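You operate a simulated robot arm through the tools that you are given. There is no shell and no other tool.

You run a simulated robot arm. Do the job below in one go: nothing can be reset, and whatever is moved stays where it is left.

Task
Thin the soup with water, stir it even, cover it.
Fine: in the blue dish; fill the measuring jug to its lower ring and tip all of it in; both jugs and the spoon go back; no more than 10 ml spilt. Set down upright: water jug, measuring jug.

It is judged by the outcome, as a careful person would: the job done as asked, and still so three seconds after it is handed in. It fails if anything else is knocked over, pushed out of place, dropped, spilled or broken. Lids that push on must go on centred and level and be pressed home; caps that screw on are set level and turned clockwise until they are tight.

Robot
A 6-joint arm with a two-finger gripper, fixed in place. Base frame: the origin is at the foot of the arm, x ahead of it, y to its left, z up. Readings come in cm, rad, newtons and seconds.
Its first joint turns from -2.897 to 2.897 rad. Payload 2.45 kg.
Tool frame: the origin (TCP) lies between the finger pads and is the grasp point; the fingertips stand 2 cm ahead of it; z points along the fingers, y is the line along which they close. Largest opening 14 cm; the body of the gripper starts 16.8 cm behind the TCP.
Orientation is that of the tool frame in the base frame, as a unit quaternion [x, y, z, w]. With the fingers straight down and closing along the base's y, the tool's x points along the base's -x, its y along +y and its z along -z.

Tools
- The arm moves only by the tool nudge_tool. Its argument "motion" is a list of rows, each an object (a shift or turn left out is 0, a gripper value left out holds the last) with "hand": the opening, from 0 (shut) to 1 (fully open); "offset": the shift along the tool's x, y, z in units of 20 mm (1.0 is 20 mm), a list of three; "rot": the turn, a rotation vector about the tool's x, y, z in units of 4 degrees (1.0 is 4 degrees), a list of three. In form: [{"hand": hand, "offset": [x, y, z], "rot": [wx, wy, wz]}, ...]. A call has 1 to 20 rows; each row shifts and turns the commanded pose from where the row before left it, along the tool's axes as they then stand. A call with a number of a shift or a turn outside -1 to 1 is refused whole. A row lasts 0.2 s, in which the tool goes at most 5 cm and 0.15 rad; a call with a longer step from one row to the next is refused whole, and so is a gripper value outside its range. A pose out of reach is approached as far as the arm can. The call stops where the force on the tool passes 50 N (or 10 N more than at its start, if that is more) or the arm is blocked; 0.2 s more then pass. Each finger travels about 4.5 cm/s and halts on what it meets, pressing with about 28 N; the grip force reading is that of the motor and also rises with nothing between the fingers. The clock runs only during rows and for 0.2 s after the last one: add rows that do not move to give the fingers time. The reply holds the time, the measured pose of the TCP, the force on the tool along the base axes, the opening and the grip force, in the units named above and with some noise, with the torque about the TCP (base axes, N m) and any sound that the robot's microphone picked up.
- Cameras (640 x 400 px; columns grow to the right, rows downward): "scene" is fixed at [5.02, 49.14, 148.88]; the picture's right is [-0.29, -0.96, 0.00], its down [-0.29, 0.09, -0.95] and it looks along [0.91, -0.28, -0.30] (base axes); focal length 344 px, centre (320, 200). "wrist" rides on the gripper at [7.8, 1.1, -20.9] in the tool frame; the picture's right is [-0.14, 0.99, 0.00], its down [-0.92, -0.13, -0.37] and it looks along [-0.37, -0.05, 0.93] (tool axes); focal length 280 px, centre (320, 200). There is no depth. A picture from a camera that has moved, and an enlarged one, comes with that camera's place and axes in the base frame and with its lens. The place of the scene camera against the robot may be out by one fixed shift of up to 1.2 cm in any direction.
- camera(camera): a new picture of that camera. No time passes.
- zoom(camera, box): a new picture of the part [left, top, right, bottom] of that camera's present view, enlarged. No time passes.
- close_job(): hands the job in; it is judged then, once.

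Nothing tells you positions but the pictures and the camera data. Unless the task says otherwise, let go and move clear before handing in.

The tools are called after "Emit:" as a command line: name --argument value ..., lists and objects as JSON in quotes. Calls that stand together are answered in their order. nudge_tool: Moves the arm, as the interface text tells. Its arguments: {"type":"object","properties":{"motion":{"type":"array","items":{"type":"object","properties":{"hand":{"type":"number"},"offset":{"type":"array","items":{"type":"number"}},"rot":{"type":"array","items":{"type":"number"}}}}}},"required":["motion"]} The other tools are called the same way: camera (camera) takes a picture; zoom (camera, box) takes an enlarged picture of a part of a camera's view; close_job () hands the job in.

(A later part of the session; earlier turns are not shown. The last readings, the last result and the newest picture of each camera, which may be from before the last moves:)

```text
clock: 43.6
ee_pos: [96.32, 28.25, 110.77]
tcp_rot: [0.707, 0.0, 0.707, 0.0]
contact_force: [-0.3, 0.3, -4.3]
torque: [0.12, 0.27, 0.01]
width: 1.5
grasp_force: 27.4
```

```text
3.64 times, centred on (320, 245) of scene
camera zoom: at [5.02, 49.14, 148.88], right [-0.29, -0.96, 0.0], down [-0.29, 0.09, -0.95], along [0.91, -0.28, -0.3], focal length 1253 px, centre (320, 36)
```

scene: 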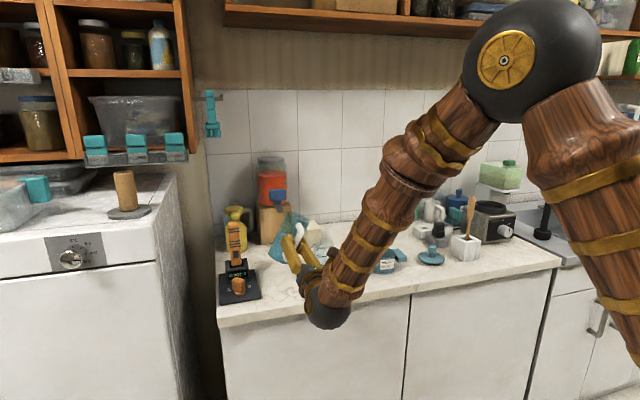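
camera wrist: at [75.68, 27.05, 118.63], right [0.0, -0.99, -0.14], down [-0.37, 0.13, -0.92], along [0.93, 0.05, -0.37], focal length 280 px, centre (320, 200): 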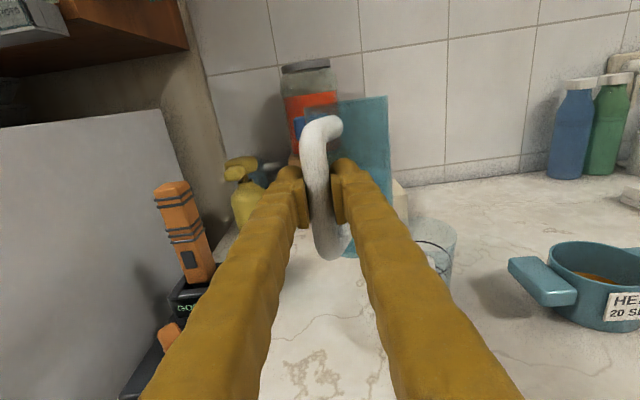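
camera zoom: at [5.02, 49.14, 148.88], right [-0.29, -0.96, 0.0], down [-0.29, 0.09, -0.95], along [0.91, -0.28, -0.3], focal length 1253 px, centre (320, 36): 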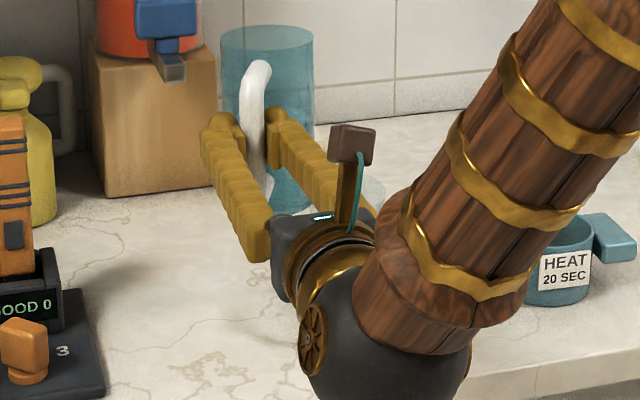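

No weight was lost. The jug just yawed about 24° around its bar because sideways tilting overloads that axis. I'll pour forward over the front lip instead, which the grip resists well, so I'm backing off, turning and tilting that way.

Emit:
nudge_tool --motion '[{"offset": [0.37, -0.46, -0.34]}, {"offset": [0.37, -0.46, -0.34]}, {"offset": [0.37, -0.46, -0.34]}, {"rot": [-0.8125, 0, 0]}, {"rot": [-0.8125, 0, 0]}, {"rot": [-0.8125, 0, 0]}, {"rot": [-0.8125, 0, 0]}, {"rot": [-0.8125, 0, 0]}, {"rot": [-0.8125, 0, 0]}, {"rot": [-0.8125, 0, 0]}, {"rot": [-0.8125, 0, 0]}, {}]'

Emit:
camera --camera "wrist"

Emit:
zoom --camera "scene" --box '[220, 170, 400, 300]'

```text
clock: 46.2
ee_pos: [94.43, 30.9, 113.06]
tcp_rot: [0.688, -0.16, 0.689, 0.16]
contact_force: [0.3, 0.0, -3.6]
torque: [0.24, 0.19, -0.01]
width: 1.53
grasp_force: 28.0
```

```text
taken
camera wrist: at [75.29, 39.04, 120.9], right [-0.44, -0.89, -0.14], down [-0.28, 0.28, -0.92], along [0.86, -0.36, -0.37], focal length 280 px, centre (320, 200)
```

wrist: 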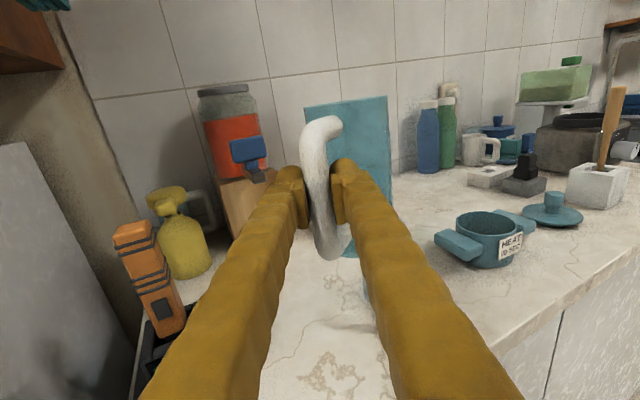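

```text
3.08 times, centred on (310, 235) of scene
camera zoom: at [5.02, 49.14, 148.88], right [-0.29, -0.96, 0.0], down [-0.29, 0.09, -0.95], along [0.91, -0.28, -0.3], focal length 1060 px, centre (351, 92)
```

zoom: 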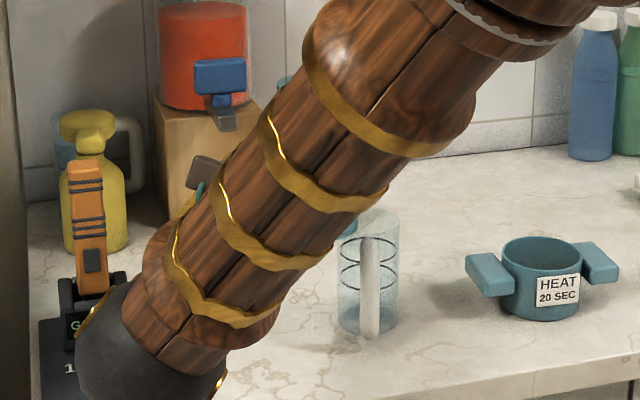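

The measuring jug has slid and turned slightly from that contact but is upright and empty. I'll measure its new place with the same zoom as before.

Emit:
zoom --camera "scene" --box '[250, 220, 346, 290]'

Emit:
zoom --camera "wrist" --box '[300, 80, 460, 260]'

```text
5.71 times, centred on (298, 255) of scene
camera zoom: at [5.02, 49.14, 148.88], right [-0.29, -0.96, 0.0], down [-0.29, 0.09, -0.95], along [0.91, -0.28, -0.3], focal length 1968 px, centre (446, -114)
```

zoom: 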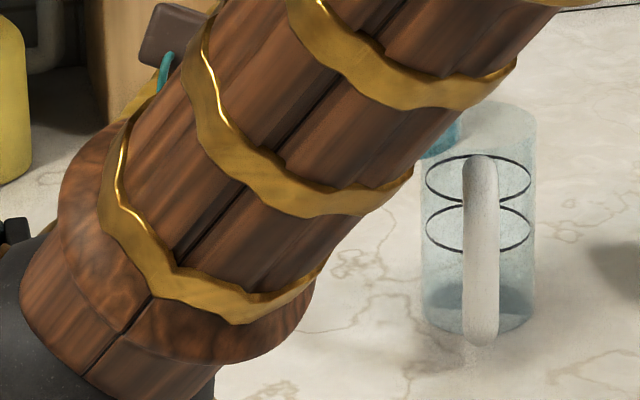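

```text
2.22 times, centred on (380, 170) of wrist
camera zoom: at [75.29, 39.04, 120.9], right [-0.44, -0.89, -0.14], down [-0.28, 0.28, -0.92], along [0.86, -0.36, -0.37], focal length 623 px, centre (187, 267)
```

zoom: 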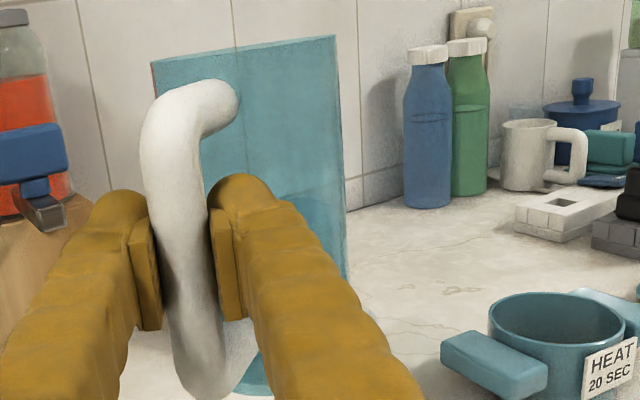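

The measuring jug is now centred near (105, 18) with its handle turned slightly left. That's fine for pouring and I'll restore it later. I'll tilt the water jug forward to about 50°.

Emit:
nudge_tool --motion '[{"rot": [0, -0.35, 0.16]}, {"rot": [0, -0.71, 0.33]}, {"rot": [0, -0.71, 0.33]}, {"rot": [0, -0.71, 0.33]}, {"rot": [0, -0.71, 0.33]}, {"rot": [0, -0.71, 0.33]}, {"rot": [0, -0.71, 0.33]}, {"rot": [0, -0.71, 0.33]}, {"rot": [0, -0.71, 0.33]}, {"rot": [0, -0.71, 0.33]}, {"rot": [0, -0.71, 0.33]}, {"rot": [0, -0.71, 0.33]}, {"rot": [0, -0.71, 0.33]}, {"rot": [0, -0.71, 0.33]}, {"rot": [0, -0.71, 0.33]}, {"rot": [0, -0.71, 0.33]}, {}]'

Emit:
camera --camera "wrist"

Emit:
camera --camera "scene"

```text
clock: 49.8
ee_pos: [94.41, 31.01, 112.93]
tcp_rot: [0.858, -0.324, 0.398, -0.034]
contact_force: [-0.1, -0.1, -3.8]
torque: [0.07, 0.05, -0.04]
width: 1.55
grasp_force: 27.9
```

```text
taken
camera wrist: at [82.91, 29.63, 132.09], right [-0.59, -0.7, -0.4], down [-0.63, 0.71, -0.32], along [0.51, 0.07, -0.86], focal length 280 px, centre (320, 200)
```

wrist: 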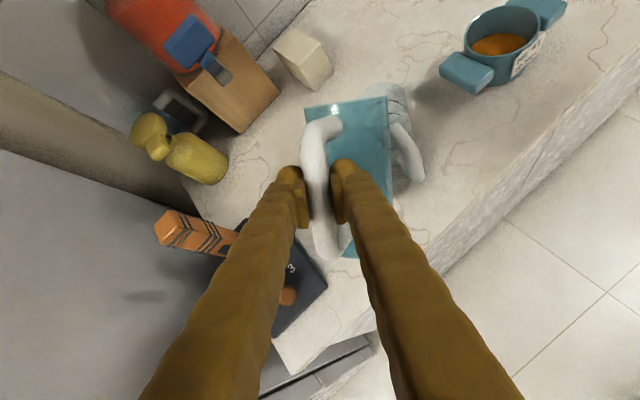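

```text
taken
```

scene: 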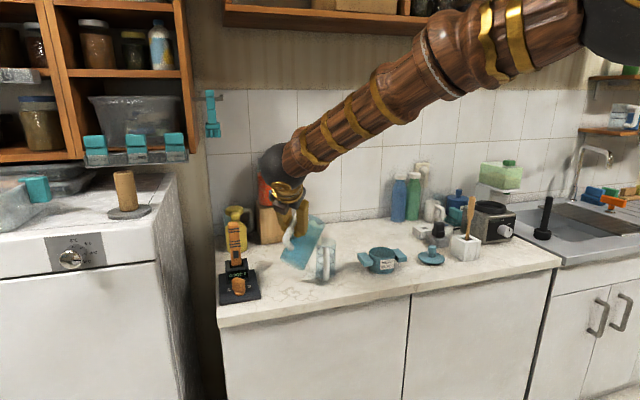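

The scene camera now has a clear view of both jugs. I'll zoom in for the alignment.

Emit:
zoom --camera "scene" --box '[260, 205, 356, 288]'

Emit:
zoom --camera "wrist" --box '[280, 60, 440, 260]'

```text
4.82 times, centred on (308, 246) of scene
camera zoom: at [5.02, 49.14, 148.88], right [-0.29, -0.96, 0.0], down [-0.29, 0.09, -0.95], along [0.91, -0.28, -0.3], focal length 1660 px, centre (378, -24)
```

zoom: 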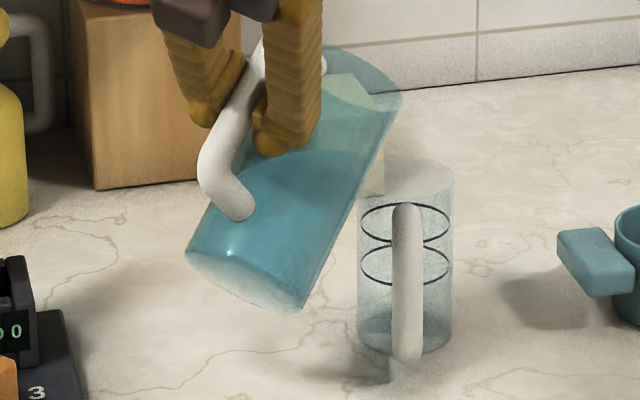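

```text
2.00 times, centred on (360, 160) of wrist
camera zoom: at [82.91, 29.63, 132.09], right [-0.59, -0.7, -0.4], down [-0.63, 0.71, -0.32], along [0.51, 0.07, -0.86], focal length 561 px, centre (240, 280)
```

zoom: 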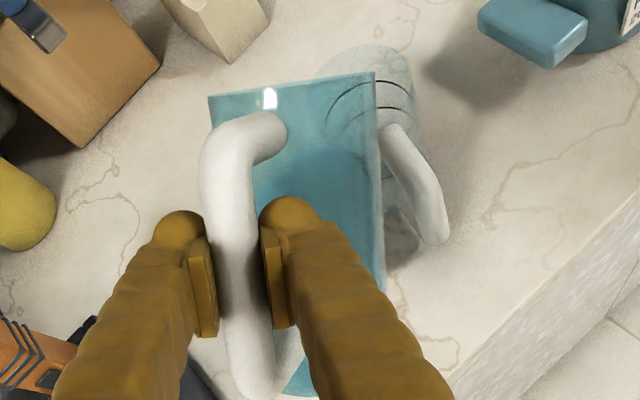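

The jug is held well, and its lip is about 4 cm short of the measuring jug's centre. I'll advance it 2.5 cm and tilt a bit more.

Emit:
nudge_tool --motion '[{"offset": [0.313, 0.117, 0.25]}, {"offset": [0.313, 0.117, 0.25]}, {"offset": [0.313, 0.117, 0.25]}, {}]'

Emit:
zoom --camera "scene" --box '[260, 205, 356, 288]'

Emit:
zoom --camera "wrist" --box '[280, 60, 440, 260]'

```text
clock: 50.8
ee_pos: [95.98, 29.1, 113.06]
tcp_rot: [0.857, -0.323, 0.399, -0.033]
contact_force: [0.5, 0.4, -4.4]
torque: [0.04, 0.08, 0.0]
width: 1.53
grasp_force: 27.7
```

```text
4.82 times, centred on (308, 246) of scene
camera zoom: at [5.02, 49.14, 148.88], right [-0.29, -0.96, 0.0], down [-0.29, 0.09, -0.95], along [0.91, -0.28, -0.3], focal length 1660 px, centre (378, -24)
```

zoom: 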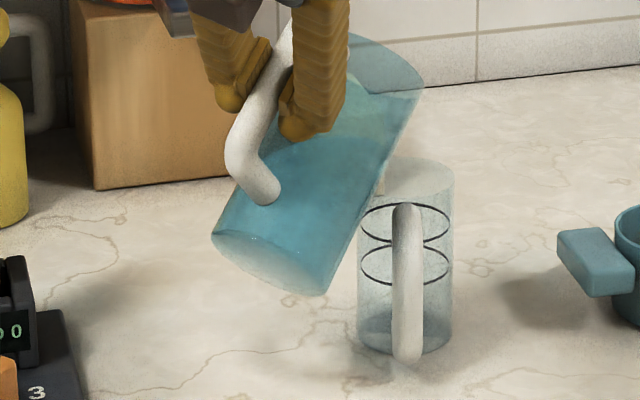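

```text
2.00 times, centred on (360, 160) of wrist
camera zoom: at [84.53, 27.71, 132.15], right [-0.59, -0.7, -0.4], down [-0.63, 0.71, -0.32], along [0.51, 0.07, -0.86], focal length 561 px, centre (240, 280)
```

zoom: 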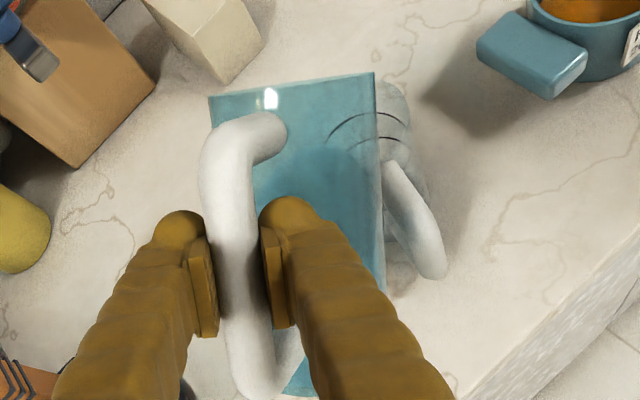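

The lip is about 1 cm short of centre and the water is still below it. I'll tilt to about 58° while creeping forward.

Emit:
nudge_tool --motion '[{"offset": [0.13, 0.042, 0.09], "rot": [0, -0.453, 0.21]}, {"offset": [0.13, 0.042, 0.09], "rot": [0, -0.453, 0.21]}, {"offset": [0.13, 0.042, 0.09], "rot": [0, -0.453, 0.21]}, {"offset": [0.13, 0.042, 0.09], "rot": [0, -0.453, 0.21]}, {}, {}]'

Emit:
zoom --camera "scene" --box '[260, 205, 356, 288]'

Emit:
zoom --camera "wrist" --box '[280, 60, 440, 260]'

```text
clock: 52.2
ee_pos: [96.91, 27.89, 113.08]
tcp_rot: [0.871, -0.346, 0.343, -0.066]
contact_force: [0.0, 0.0, -3.3]
torque: [0.01, 0.01, 0.0]
width: 1.52
grasp_force: 28.1
```

```text
4.82 times, centred on (308, 246) of scene
camera zoom: at [5.02, 49.14, 148.88], right [-0.29, -0.96, 0.0], down [-0.29, 0.09, -0.95], along [0.91, -0.28, -0.3], focal length 1660 px, centre (378, -24)
```

zoom: 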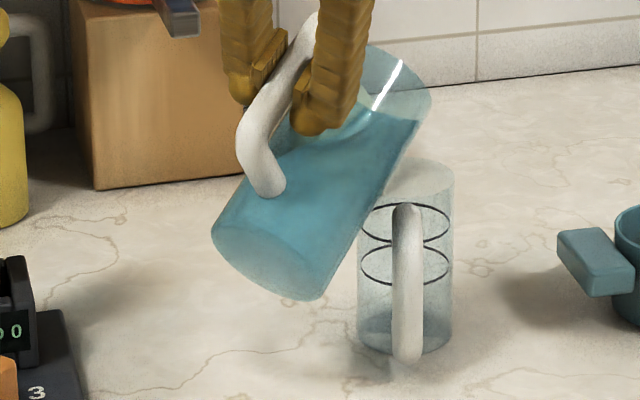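

```text
2.00 times, centred on (360, 160) of wrist
camera zoom: at [87.09, 24.51, 132.81], right [-0.62, -0.66, -0.42], down [-0.65, 0.74, -0.18], along [0.43, 0.16, -0.89], focal length 561 px, centre (240, 280)
```

zoom: 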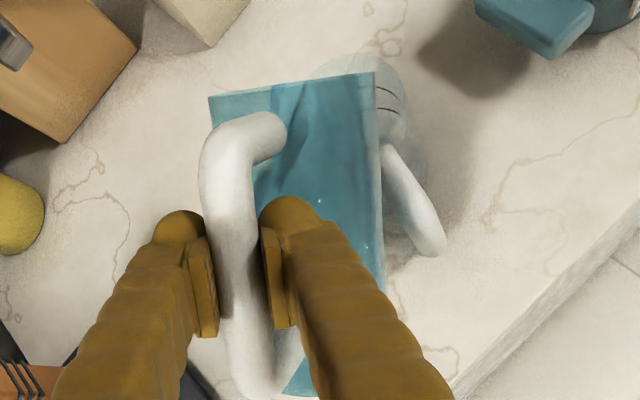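

The water is now just about at the lip, and the lip is over the measuring jug. I'll tilt in 1–2° increments and watch.

Emit:
nudge_tool --motion '[{"offset": [0.05, 0.014, 0.029], "rot": [0, -0.227, 0.105]}, {"offset": [0.05, 0.014, 0.029], "rot": [0, -0.227, 0.105]}, {}]'

Emit:
zoom --camera "scene" --box '[260, 205, 356, 288]'

```text
clock: 53.0
ee_pos: [96.95, 27.82, 113.05]
tcp_rot: [0.874, -0.351, 0.328, -0.074]
contact_force: [0.2, -0.3, -4.1]
torque: [0.05, -0.01, -0.01]
width: 1.52
grasp_force: 27.8
```

```text
4.82 times, centred on (308, 246) of scene
camera zoom: at [5.02, 49.14, 148.88], right [-0.29, -0.96, 0.0], down [-0.29, 0.09, -0.95], along [0.91, -0.28, -0.3], focal length 1660 px, centre (378, -24)
```

zoom: 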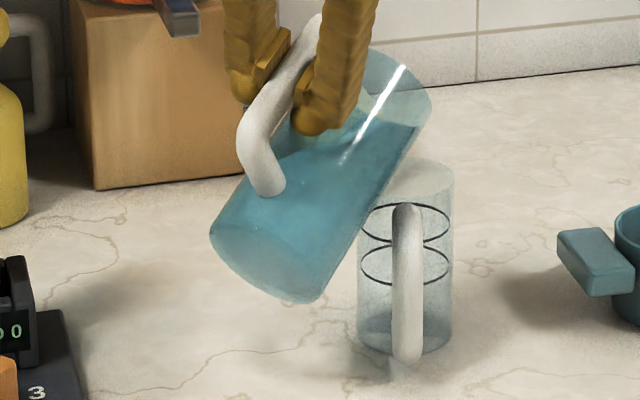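

Emit:
nudge_tool --motion '[{"offset": [0.05, 0.014, 0.029], "rot": [0, -0.227, 0.105]}, {"offset": [0.05, 0.014, 0.029], "rot": [0, -0.227, 0.105]}, {}, {}]'

Emit:
zoom --camera "scene" --box '[280, 205, 356, 278]'

```text
clock: 54.0
ee_pos: [97.15, 27.52, 113.0]
tcp_rot: [0.876, -0.356, 0.314, -0.081]
contact_force: [-0.2, 0.2, -3.4]
torque: [0.01, 0.01, -0.01]
width: 1.54
grasp_force: 27.4
```

```text
5.48 times, centred on (318, 242) of scene
camera zoom: at [5.02, 49.14, 148.88], right [-0.29, -0.96, 0.0], down [-0.29, 0.09, -0.95], along [0.91, -0.28, -0.3], focal length 1888 px, centre (331, -27)
```

zoom: 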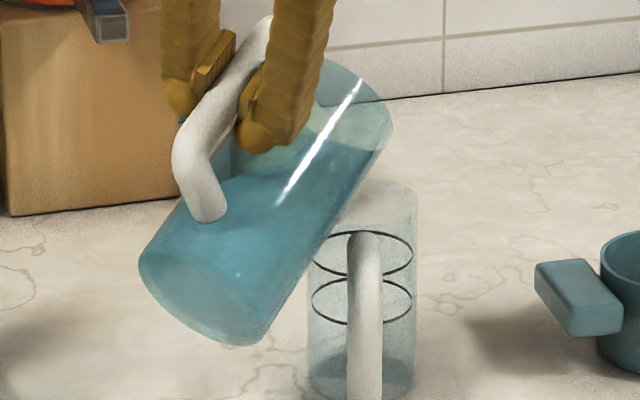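

Emit:
nudge_tool --motion '[{"offset": [0.05, 0.013, 0.026], "rot": [0, -0.227, 0.105]}, {"offset": [0.05, 0.013, 0.026], "rot": [0, -0.227, 0.105]}, {}, {}]'

Emit:
zoom --camera "scene" --box '[280, 205, 356, 278]'

Emit:
zoom --camera "wrist" --box '[280, 60, 440, 160]'

```text
clock: 55.0
ee_pos: [97.19, 27.43, 112.9]
tcp_rot: [0.878, -0.361, 0.3, -0.09]
contact_force: [0.4, -0.9, -3.5]
torque: [0.04, 0.0, 0.02]
width: 1.53
grasp_force: 27.9
```

```text
5.48 times, centred on (318, 242) of scene
camera zoom: at [5.02, 49.14, 148.88], right [-0.29, -0.96, 0.0], down [-0.29, 0.09, -0.95], along [0.91, -0.28, -0.3], focal length 1888 px, centre (331, -27)
```

zoom: 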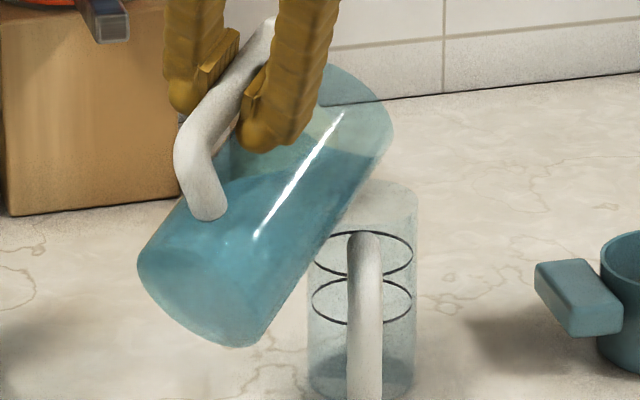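

```text
4.00 times, centred on (360, 110) of wrist
camera zoom: at [88.78, 22.39, 133.02], right [-0.65, -0.62, -0.43], down [-0.66, 0.75, -0.08], along [0.37, 0.23, -0.9], focal length 1122 px, centre (160, 560)
```

zoom: 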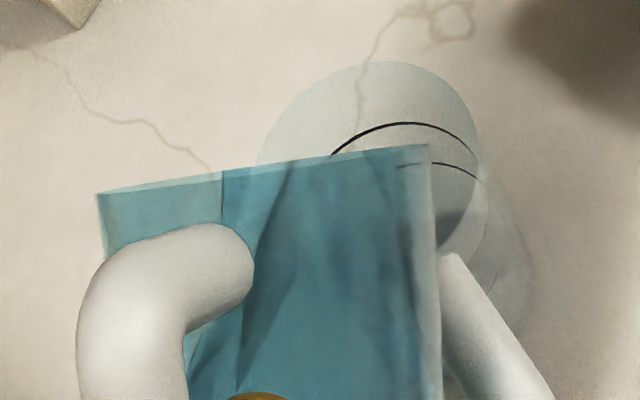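

From above, the water touches the lip symmetrically and the lip lies right over the measuring jug's mouth. I'll go on in small steps.

Emit:
nudge_tool --motion '[{"offset": [0.05, 0.013, 0.026], "rot": [0, -0.227, 0.105]}, {}, {}]'

Emit:
zoom --camera "wrist" --box '[280, 60, 440, 160]'

Emit:
zoom --camera "scene" --box '[280, 205, 356, 278]'

```text
clock: 55.8
ee_pos: [97.33, 27.46, 112.96]
tcp_rot: [0.879, -0.364, 0.292, -0.093]
contact_force: [-0.9, 0.4, -3.9]
torque: [0.01, 0.02, -0.03]
width: 1.58
grasp_force: 28.2
```

```text
4.00 times, centred on (360, 110) of wrist
camera zoom: at [89.12, 22.03, 133.01], right [-0.66, -0.62, -0.43], down [-0.66, 0.75, -0.06], along [0.36, 0.24, -0.9], focal length 1122 px, centre (160, 560)
```

zoom: 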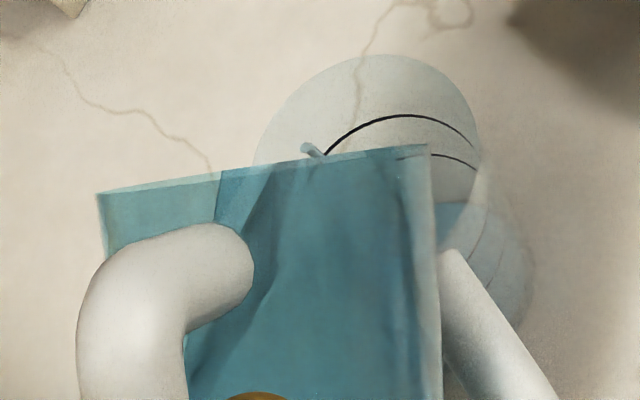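

```text
5.48 times, centred on (318, 242) of scene
camera zoom: at [5.02, 49.14, 148.88], right [-0.29, -0.96, 0.0], down [-0.29, 0.09, -0.95], along [0.91, -0.28, -0.3], focal length 1888 px, centre (331, -27)
```

zoom: 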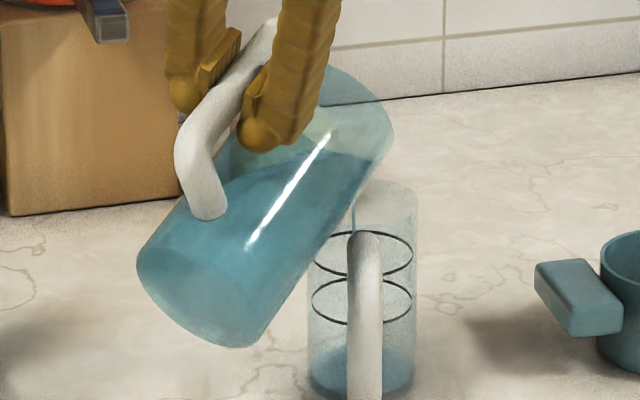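

A thin stream runs into the measuring jug and water is gathering at the bottom. I'll hold and watch the level.

Emit:
nudge_tool --motion '[{}, {}, {}]'

Emit:
zoom --camera "scene" --box '[308, 230, 348, 280]'

```text
clock: 56.6
ee_pos: [97.38, 27.38, 112.99]
tcp_rot: [0.88, -0.364, 0.292, -0.093]
contact_force: [-0.2, 0.0, -4.0]
torque: [-0.01, -0.02, -0.04]
width: 1.53
grasp_force: 27.2
```

```text
8.00 times, centred on (328, 255) of scene
camera zoom: at [5.02, 49.14, 148.88], right [-0.29, -0.96, 0.0], down [-0.29, 0.09, -0.95], along [0.91, -0.28, -0.3], focal length 2756 px, centre (256, -240)
```

zoom: 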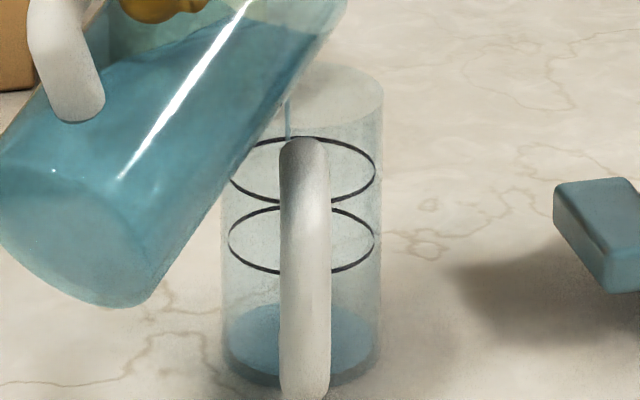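

Emit:
nudge_tool --motion '[{}, {}, {}, {}, {}]'

Emit:
zoom --camera "scene" --box '[308, 230, 348, 280]'

```text
clock: 57.8
ee_pos: [97.41, 27.39, 113.05]
tcp_rot: [0.879, -0.363, 0.293, -0.093]
contact_force: [0.5, 0.7, -4.4]
torque: [-0.02, 0.01, -0.02]
width: 1.54
grasp_force: 27.9
```

```text
8.00 times, centred on (328, 255) of scene
camera zoom: at [5.02, 49.14, 148.88], right [-0.29, -0.96, 0.0], down [-0.29, 0.09, -0.95], along [0.91, -0.28, -0.3], focal length 2756 px, centre (256, -240)
```

zoom: 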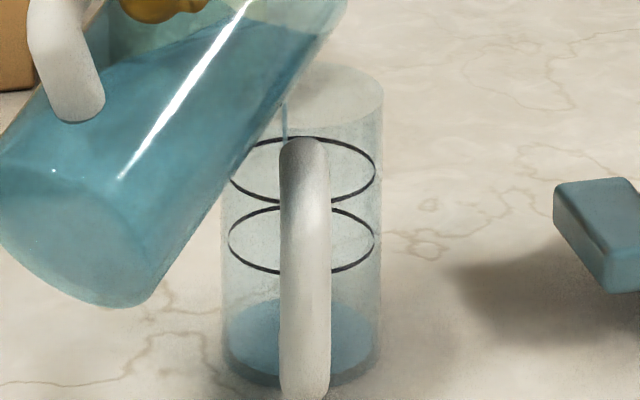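

Flow is slow, so I'll tilt another degree.

Emit:
nudge_tool --motion '[{"offset": [0.05, 0.013, 0.026], "rot": [0, -0.227, 0.105]}, {}, {}, {}, {}, {}]'

Emit:
zoom --camera "scene" --box '[308, 230, 348, 280]'

Emit:
zoom --camera "wrist" --box '[280, 60, 440, 160]'

```text
clock: 59.2
ee_pos: [97.49, 27.14, 113.0]
tcp_rot: [0.88, -0.366, 0.285, -0.097]
contact_force: [-0.6, -0.2, -3.7]
torque: [-0.01, -0.05, 0.0]
width: 1.52
grasp_force: 27.4
```

```text
8.00 times, centred on (328, 255) of scene
camera zoom: at [5.02, 49.14, 148.88], right [-0.29, -0.96, 0.0], down [-0.29, 0.09, -0.95], along [0.91, -0.28, -0.3], focal length 2756 px, centre (256, -240)
```

zoom: 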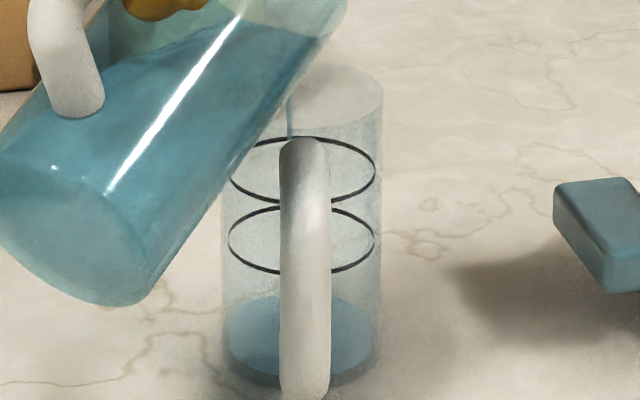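

```text
4.00 times, centred on (360, 110) of wrist
camera zoom: at [89.45, 21.67, 133.08], right [-0.66, -0.61, -0.44], down [-0.66, 0.75, -0.05], along [0.35, 0.26, -0.9], focal length 1122 px, centre (160, 560)
```

zoom: 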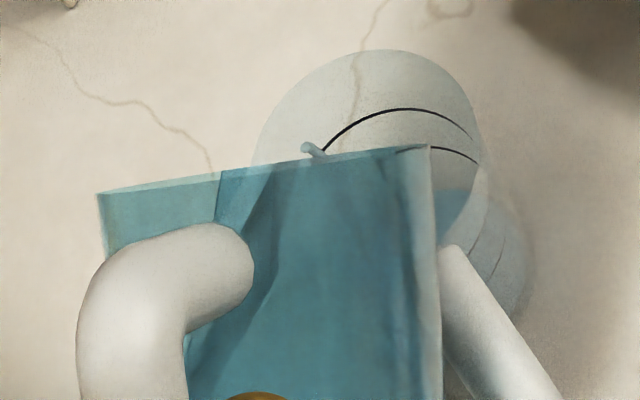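

Emit:
nudge_tool --motion '[{"offset": [0.05, 0.013, 0.026], "rot": [0, -0.227, 0.105]}, {"offset": [0.05, 0.013, 0.026], "rot": [0, -0.227, 0.105]}, {}, {}, {}, {}, {}]'

Emit:
zoom --camera "scene" --box '[308, 230, 348, 280]'

Emit:
zoom --camera "wrist" --box '[280, 60, 440, 160]'

```text
clock: 60.8
ee_pos: [97.53, 27.07, 112.95]
tcp_rot: [0.882, -0.371, 0.27, -0.105]
contact_force: [-0.1, -0.5, -3.9]
torque: [-0.06, -0.02, 0.01]
width: 1.54
grasp_force: 27.6
```

```text
8.00 times, centred on (328, 255) of scene
camera zoom: at [5.02, 49.14, 148.88], right [-0.29, -0.96, 0.0], down [-0.29, 0.09, -0.95], along [0.91, -0.28, -0.3], focal length 2756 px, centre (256, -240)
```

zoom: 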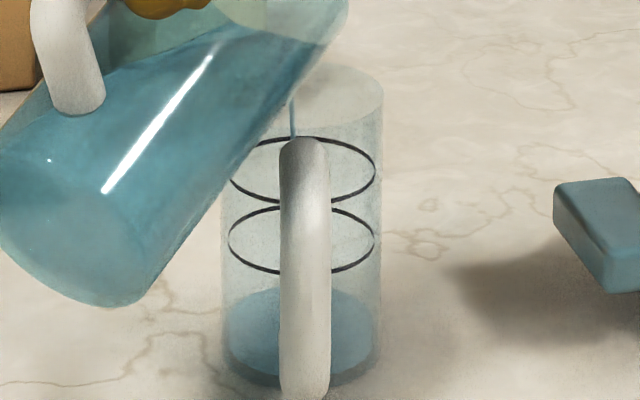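

```text
4.00 times, centred on (360, 110) of wrist
camera zoom: at [89.95, 20.95, 133.13], right [-0.67, -0.6, -0.44], down [-0.66, 0.75, -0.01], along [0.33, 0.28, -0.9], focal length 1122 px, centre (160, 560)
```

zoom: 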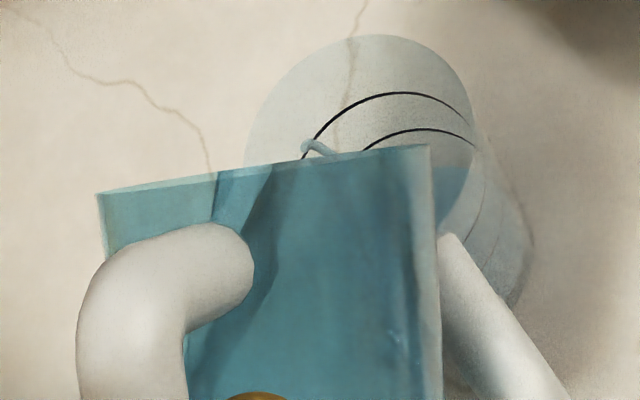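

Level is rising slowly and the stream is landing well inside. I'll continue the tilt gradually, holding the lip in place.

Emit:
nudge_tool --motion '[{"offset": [0.096, -0.006, -0.012], "rot": [0, -0.227, 0.105]}, {}, {"offset": [0.096, -0.006, -0.012], "rot": [0, -0.227, 0.105]}, {}, {"offset": [0.096, -0.006, -0.012], "rot": [0, -0.227, 0.105]}, {}, {}, {}]'

Emit:
zoom --camera "scene" --box '[308, 230, 348, 280]'

Emit:
zoom --camera "wrist" --box '[280, 60, 440, 160]'

```text
clock: 62.6
ee_pos: [97.75, 26.64, 113.23]
tcp_rot: [0.884, -0.378, 0.248, -0.117]
contact_force: [-0.1, 0.7, -4.1]
torque: [-0.04, -0.06, -0.03]
width: 1.53
grasp_force: 27.9
```

```text
8.00 times, centred on (328, 255) of scene
camera zoom: at [5.02, 49.14, 148.88], right [-0.29, -0.96, 0.0], down [-0.29, 0.09, -0.95], along [0.91, -0.28, -0.3], focal length 2756 px, centre (256, -240)
```

zoom: 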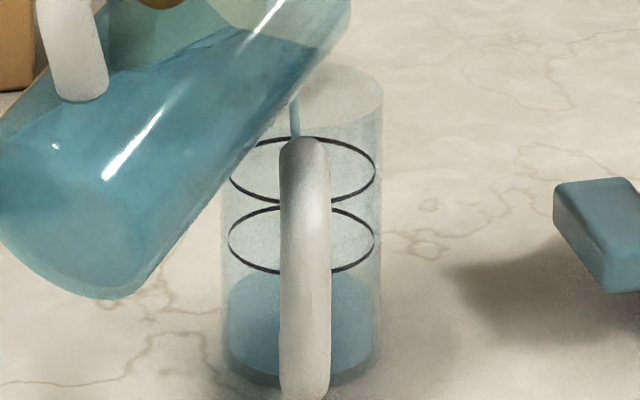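

```text
4.00 times, centred on (360, 110) of wrist
camera zoom: at [90.91, 19.75, 133.36], right [-0.69, -0.58, -0.44], down [-0.66, 0.75, 0.04], along [0.3, 0.32, -0.9], focal length 1122 px, centre (160, 560)
```

zoom: 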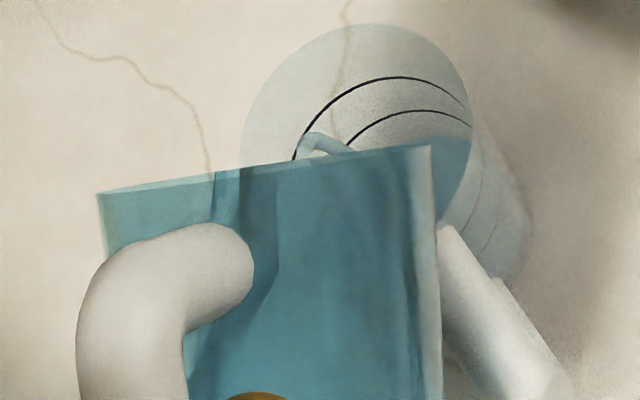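

Good stream. I'll continue.

Emit:
nudge_tool --motion '[{"offset": [0.096, -0.006, -0.012], "rot": [0, -0.227, 0.105]}, {}, {"offset": [0.096, -0.006, -0.012], "rot": [0, -0.227, 0.105]}, {}, {"offset": [0.096, -0.006, -0.012], "rot": [0, -0.227, 0.105]}, {}, {}, {}]'

Emit:
zoom --camera "scene" --box '[308, 230, 348, 280]'

Emit:
zoom --camera "wrist" --box '[280, 60, 440, 160]'

```text
clock: 64.4
ee_pos: [98.32, 26.25, 113.48]
tcp_rot: [0.886, -0.384, 0.226, -0.129]
contact_force: [0.5, 0.2, -3.1]
torque: [-0.08, -0.04, 0.01]
width: 1.53
grasp_force: 28.2
```

```text
8.00 times, centred on (328, 255) of scene
camera zoom: at [5.02, 49.14, 148.88], right [-0.29, -0.96, 0.0], down [-0.29, 0.09, -0.95], along [0.91, -0.28, -0.3], focal length 2756 px, centre (256, -240)
```

zoom: 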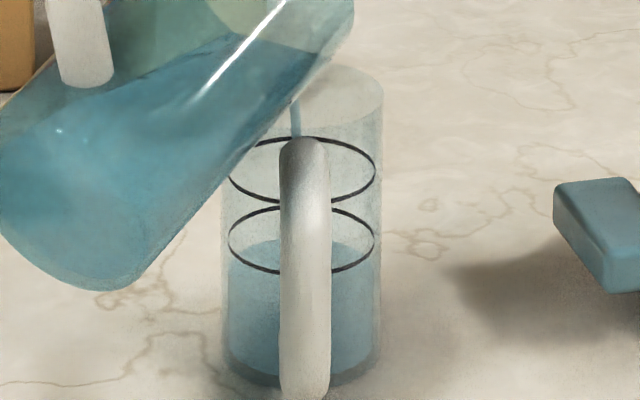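

```text
4.00 times, centred on (360, 110) of wrist
camera zoom: at [91.94, 18.49, 133.47], right [-0.7, -0.56, -0.44], down [-0.66, 0.75, 0.09], along [0.28, 0.35, -0.89], focal length 1122 px, centre (160, 560)
```

zoom: 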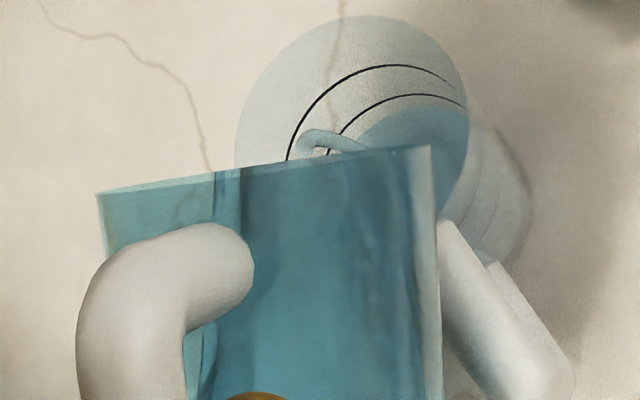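

The level is approaching the lower ring. I'll hold briefly and check.

Emit:
nudge_tool --motion '[{}, {}, {}]'

Emit:
zoom --camera "scene" --box '[308, 230, 348, 280]'

```text
clock: 65.2
ee_pos: [98.17, 26.14, 113.35]
tcp_rot: [0.886, -0.385, 0.226, -0.128]
contact_force: [0.0, 0.3, -3.6]
torque: [-0.03, -0.09, -0.01]
width: 1.51
grasp_force: 27.6
```

```text
8.00 times, centred on (328, 255) of scene
camera zoom: at [5.02, 49.14, 148.88], right [-0.29, -0.96, 0.0], down [-0.29, 0.09, -0.95], along [0.91, -0.28, -0.3], focal length 2756 px, centre (256, -240)
```

zoom: 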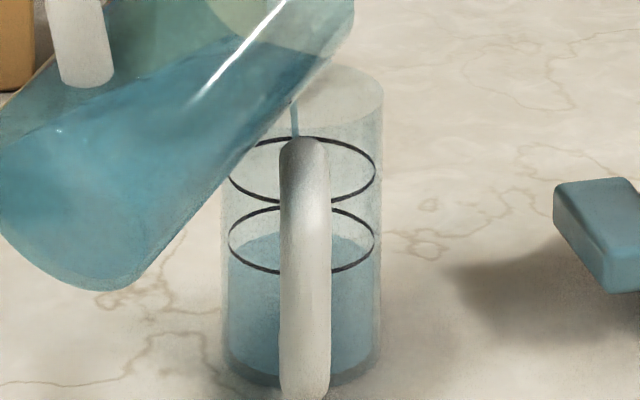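

Emit:
nudge_tool --motion '[{"offset": [0.096, -0.006, -0.012], "rot": [0, -0.227, 0.105]}, {}, {}, {}]'

Emit:
zoom --camera "scene" --box '[308, 230, 348, 280]'

```text
clock: 66.2
ee_pos: [98.21, 26.06, 113.56]
tcp_rot: [0.886, -0.387, 0.219, -0.132]
contact_force: [0.5, -0.4, -2.6]
torque: [-0.05, -0.07, 0.03]
width: 1.52
grasp_force: 28.2
```

```text
8.00 times, centred on (328, 255) of scene
camera zoom: at [5.02, 49.14, 148.88], right [-0.29, -0.96, 0.0], down [-0.29, 0.09, -0.95], along [0.91, -0.28, -0.3], focal length 2756 px, centre (256, -240)
```

zoom: 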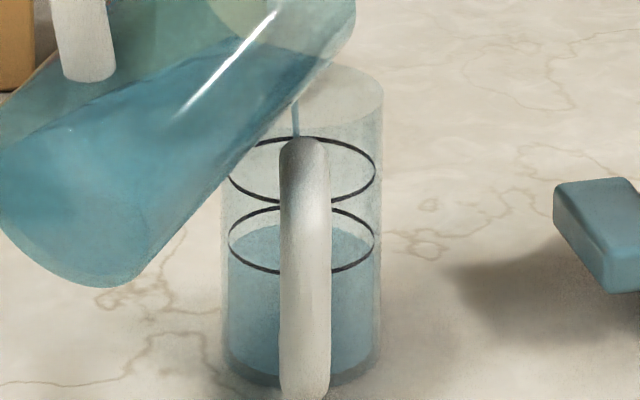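

Emit:
nudge_tool --motion '[{"offset": [0.096, -0.006, -0.012], "rot": [0, -0.227, 0.105]}, {}, {}, {}]'

Emit:
zoom --camera "scene" --box '[308, 230, 348, 280]'

```text
clock: 67.2
ee_pos: [98.24, 25.89, 113.53]
tcp_rot: [0.886, -0.39, 0.21, -0.136]
contact_force: [0.2, 0.9, -1.8]
torque: [-0.07, -0.04, -0.01]
width: 1.53
grasp_force: 27.9
```

```text
8.00 times, centred on (328, 255) of scene
camera zoom: at [5.02, 49.14, 148.88], right [-0.29, -0.96, 0.0], down [-0.29, 0.09, -0.95], along [0.91, -0.28, -0.3], focal length 2756 px, centre (256, -240)
```

zoom: 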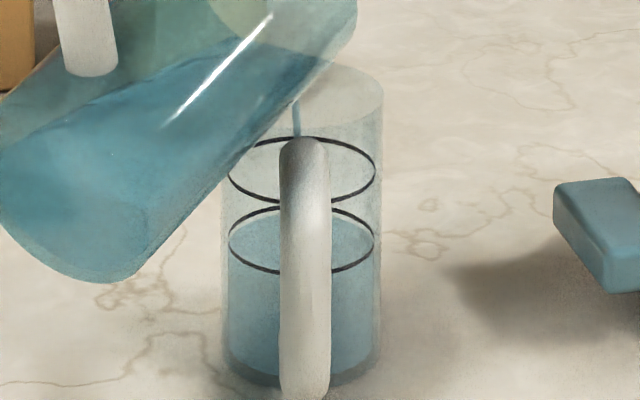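

Emit:
nudge_tool --motion '[{"offset": [0.05, -0.003, -0.006], "rot": [0, -0.114, 0.053]}, {}, {}]'

Emit:
zoom --camera "scene" --box '[308, 230, 348, 280]'

```text
clock: 68.0
ee_pos: [98.48, 25.82, 113.56]
tcp_rot: [0.886, -0.391, 0.207, -0.138]
contact_force: [0.7, -0.4, -2.1]
torque: [-0.05, -0.06, -0.01]
width: 1.51
grasp_force: 27.9
```

```text
8.00 times, centred on (328, 255) of scene
camera zoom: at [5.02, 49.14, 148.88], right [-0.29, -0.96, 0.0], down [-0.29, 0.09, -0.95], along [0.91, -0.28, -0.3], focal length 2756 px, centre (256, -240)
```

zoom: 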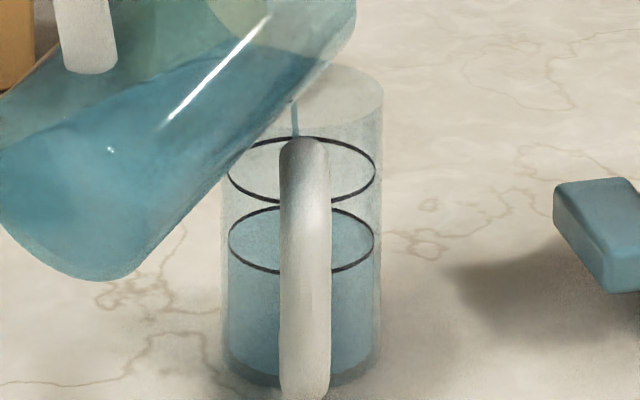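

Emit:
zoom --camera "scene" --box '[321, 253, 337, 268]'

```text
16.00 times, centred on (329, 260) of scene
camera zoom: at [5.02, 49.14, 148.88], right [-0.29, -0.96, 0.0], down [-0.29, 0.09, -0.95], along [0.91, -0.28, -0.3], focal length 5512 px, centre (176, -768)
```

zoom: 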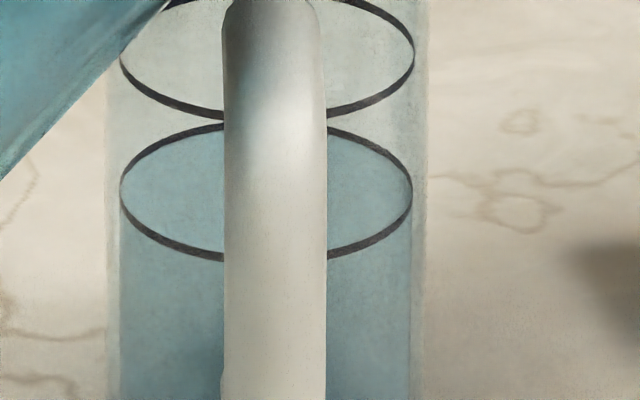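

The level is within about 2 mm of the lower ring. I'll let it flow a moment longer and then tilt back.

Emit:
nudge_tool --motion '[{}, {}, {"offset": [-0.28, 0.018, 0.036], "rot": [0, 0.68, -0.315]}, {"offset": [-0.28, 0.018, 0.036], "rot": [0, 0.68, -0.315]}, {"offset": [-0.28, 0.018, 0.036], "rot": [0, 0.68, -0.315]}, {}]'

Emit:
zoom --camera "scene" --box '[321, 253, 337, 268]'

Emit:
zoom --camera "scene" --box '[280, 205, 356, 278]'

```text
clock: 69.4
ee_pos: [97.61, 27.16, 113.05]
tcp_rot: [0.882, -0.371, 0.273, -0.102]
contact_force: [-0.5, -0.6, -2.0]
torque: [0.0, -0.03, 0.0]
width: 1.55
grasp_force: 28.2
```

```text
16.00 times, centred on (329, 260) of scene
camera zoom: at [5.02, 49.14, 148.88], right [-0.29, -0.96, 0.0], down [-0.29, 0.09, -0.95], along [0.91, -0.28, -0.3], focal length 5512 px, centre (176, -768)
```

zoom: 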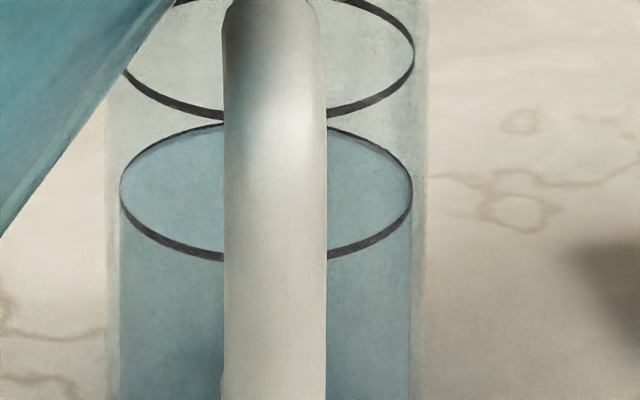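

```text
5.48 times, centred on (318, 242) of scene
camera zoom: at [5.02, 49.14, 148.88], right [-0.29, -0.96, 0.0], down [-0.29, 0.09, -0.95], along [0.91, -0.28, -0.3], focal length 1888 px, centre (331, -27)
```

zoom: 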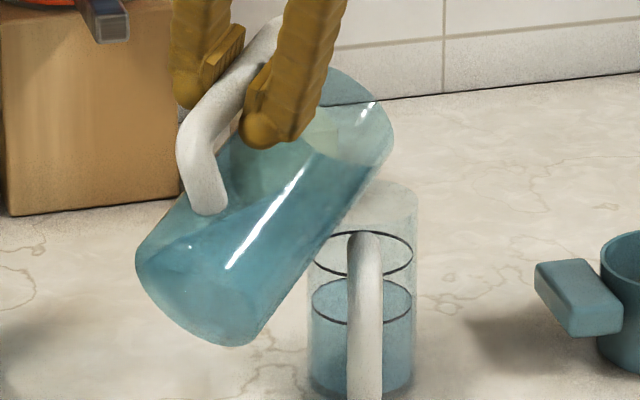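

The level is on the lower ring to within about a millimetre. I'll back the water jug away and bring it upright.

Emit:
nudge_tool --motion '[{"offset": [-0.69, -0.13, -0.28], "rot": [0, 0.45, -0.21]}, {"offset": [-0.72, -0.12, -0.26], "rot": [0, 0.45, -0.21]}, {"offset": [-0.72, -0.12, -0.26], "rot": [0, 0.45, -0.21]}, {"rot": [0, 0.815, -0.378]}, {"rot": [0, 0.815, -0.378]}, {"rot": [0, 0.815, -0.378]}, {"rot": [0, 0.815, -0.378]}, {"rot": [0, 0.815, -0.378]}, {"rot": [0, 0.815, -0.378]}, {"rot": [0, 0.815, -0.378]}, {"rot": [0, 0.815, -0.378]}, {"rot": [0, 0.815, -0.378]}, {"rot": [0, 0.815, -0.378]}, {"rot": [0, 0.815, -0.378]}, {"rot": [0, 0.815, -0.378]}, {}]'

Emit:
camera --camera "wrist"

Emit:
camera --camera "scene"

```text
clock: 72.8
ee_pos: [94.61, 30.58, 112.67]
tcp_rot: [0.764, -0.221, 0.599, 0.093]
contact_force: [-0.3, 0.2, -3.0]
torque: [0.13, 0.09, 0.04]
width: 1.54
grasp_force: 27.5
```

```text
taken
camera wrist: at [77.35, 36.3, 125.57], right [-0.47, -0.84, -0.25], down [-0.43, 0.47, -0.77], along [0.77, -0.25, -0.59], focal length 280 px, centre (320, 200)
```

wrist: 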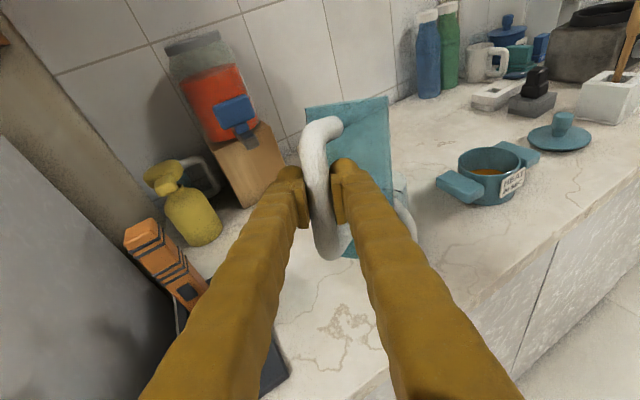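

```text
taken
```

scene: 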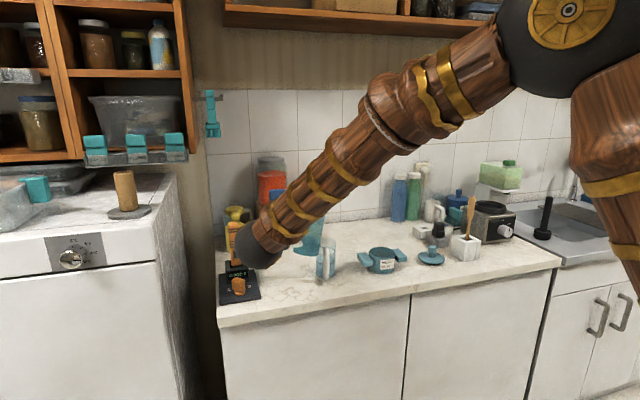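

I'll finish levelling the jug and turn it so its handle faces the robot again as it was.

Emit:
nudge_tool --motion '[{"rot": [0, 0.77, -0.357]}, {"rot": [0, 0.77, -0.357]}, {"rot": [0, 0.77, -0.357]}, {"rot": [0, 0.77, -0.357]}, {"rot": [0, 0.77, -0.357]}, {}]'

Emit:
nudge_tool --motion '[{"rot": [0.893, 0, 0]}, {"rot": [0.893, 0, 0]}, {"rot": [0.893, 0, 0]}, {"rot": [0.893, 0, 0]}, {"rot": [0.893, 0, 0]}, {"rot": [0.893, 0, 0]}, {"rot": [0.893, 0, 0]}, {"rot": [0.893, 0, 0]}, {"rot": [0.893, 0, 0]}, {"rot": [0.893, 0, 0]}, {"rot": [0.893, 0, 0]}, {"rot": [0.893, 0, 0]}, {"rot": [0.893, 0, 0]}, {"rot": [0.893, 0, 0]}, {}]'

Emit:
camera --camera "wrist"

Emit:
zoom --camera "scene" --box '[220, 170, 400, 300]'

```text
clock: 74.2
ee_pos: [94.56, 30.51, 112.69]
tcp_rot: [0.689, -0.158, 0.69, 0.158]
contact_force: [0.0, 0.4, -2.2]
torque: [0.14, 0.12, 0.02]
width: 1.52
grasp_force: 27.9
```

```text
clock: 77.4
ee_pos: [94.54, 30.76, 112.75]
tcp_rot: [0.706, 0.057, 0.704, -0.057]
contact_force: [-0.8, 0.6, -2.4]
torque: [0.03, 0.18, 0.04]
width: 1.52
grasp_force: 28.1
out of reach, approached as far as the arm can: row 11, 12, 13, 14
```

```text
taken
camera wrist: at [74.22, 26.23, 120.54], right [0.16, -0.98, -0.14], down [-0.39, 0.07, -0.92], along [0.91, 0.2, -0.37], focal length 280 px, centre (320, 200)
```

wrist: 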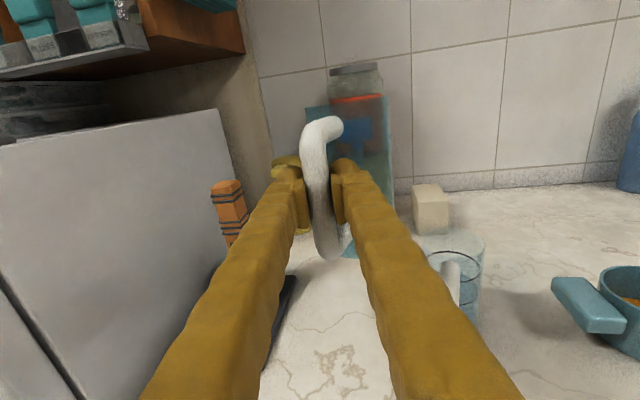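

```text
3.08 times, centred on (310, 235) of scene
camera zoom: at [5.02, 49.14, 148.88], right [-0.29, -0.96, 0.0], down [-0.29, 0.09, -0.95], along [0.91, -0.28, -0.3], focal length 1060 px, centre (351, 92)
```

zoom: 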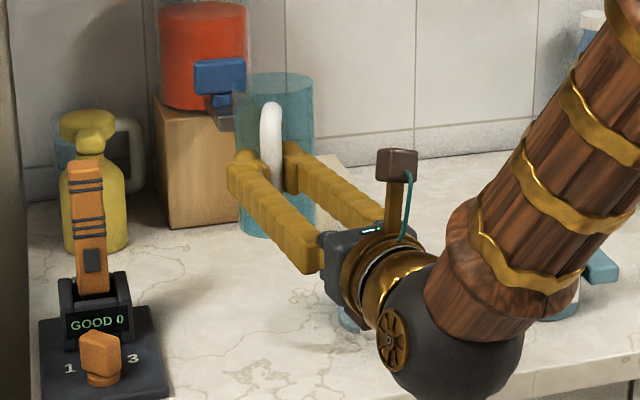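

The wrist reached its limit at about 9° of yaw, so the jug's handle will be about 12° off its original facing, which is harmless. I'll settle the command there and move over the jug's original spot.

Emit:
nudge_tool --motion '[{"rot": [-0.5, 0, 0]}, {}]'

```text
clock: 78.0
ee_pos: [94.56, 30.68, 112.83]
tcp_rot: [0.706, 0.045, 0.705, -0.045]
contact_force: [0.8, 0.7, -2.9]
torque: [0.02, 0.2, 0.03]
width: 1.5
grasp_force: 28.2
```

Emit:
nudge_tool --motion '[{"offset": [0, -0.433, 0.274]}, {"offset": [0, -0.433, 0.274]}, {"offset": [0, -0.433, 0.274]}, {"offset": [0, -0.433, 0.274]}, {"offset": [0, -0.433, 0.274]}, {"offset": [0, -0.433, 0.274]}, {"offset": [0, -0.433, 0.274]}, {"offset": [-0.9, 0, 0]}, {"offset": [-0.9, 0, 0]}, {"offset": [-0.9, 0, 0]}, {"offset": [-0.9, 0, 0]}, {"offset": [-0.9, 0, 0]}, {"offset": [-0.9, 0, 0]}, {}]'

Emit:
camera --camera "wrist"

Emit:
zoom --camera "scene" --box '[220, 220, 360, 340]'

```text
clock: 81.0
ee_pos: [97.57, 37.2, 101.69]
tcp_rot: [0.706, 0.045, 0.705, -0.045]
contact_force: [1.2, 0.7, -2.6]
torque: [0.05, 0.16, 0.02]
width: 1.54
grasp_force: 28.0
```

```text
taken
camera wrist: at [77.12, 33.46, 109.53], right [0.12, -0.98, -0.14], down [-0.38, 0.08, -0.92], along [0.92, 0.17, -0.37], focal length 280 px, centre (320, 200)
```

wrist: 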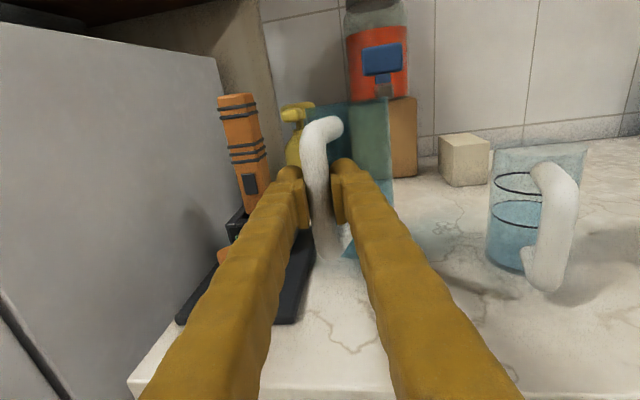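

```text
3.33 times, centred on (290, 280) of scene
camera zoom: at [5.02, 49.14, 148.88], right [-0.29, -0.96, 0.0], down [-0.29, 0.09, -0.95], along [0.91, -0.28, -0.3], focal length 1148 px, centre (420, -67)
```

zoom: 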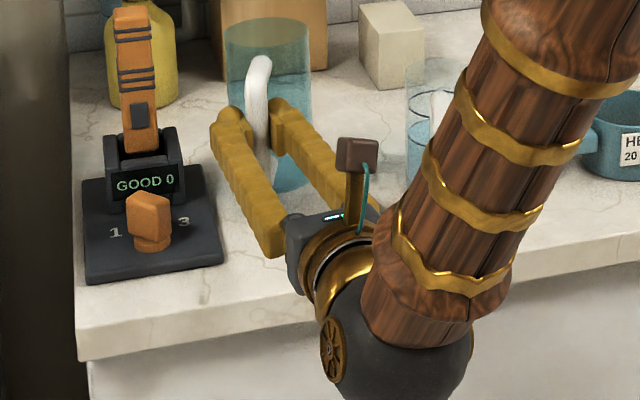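

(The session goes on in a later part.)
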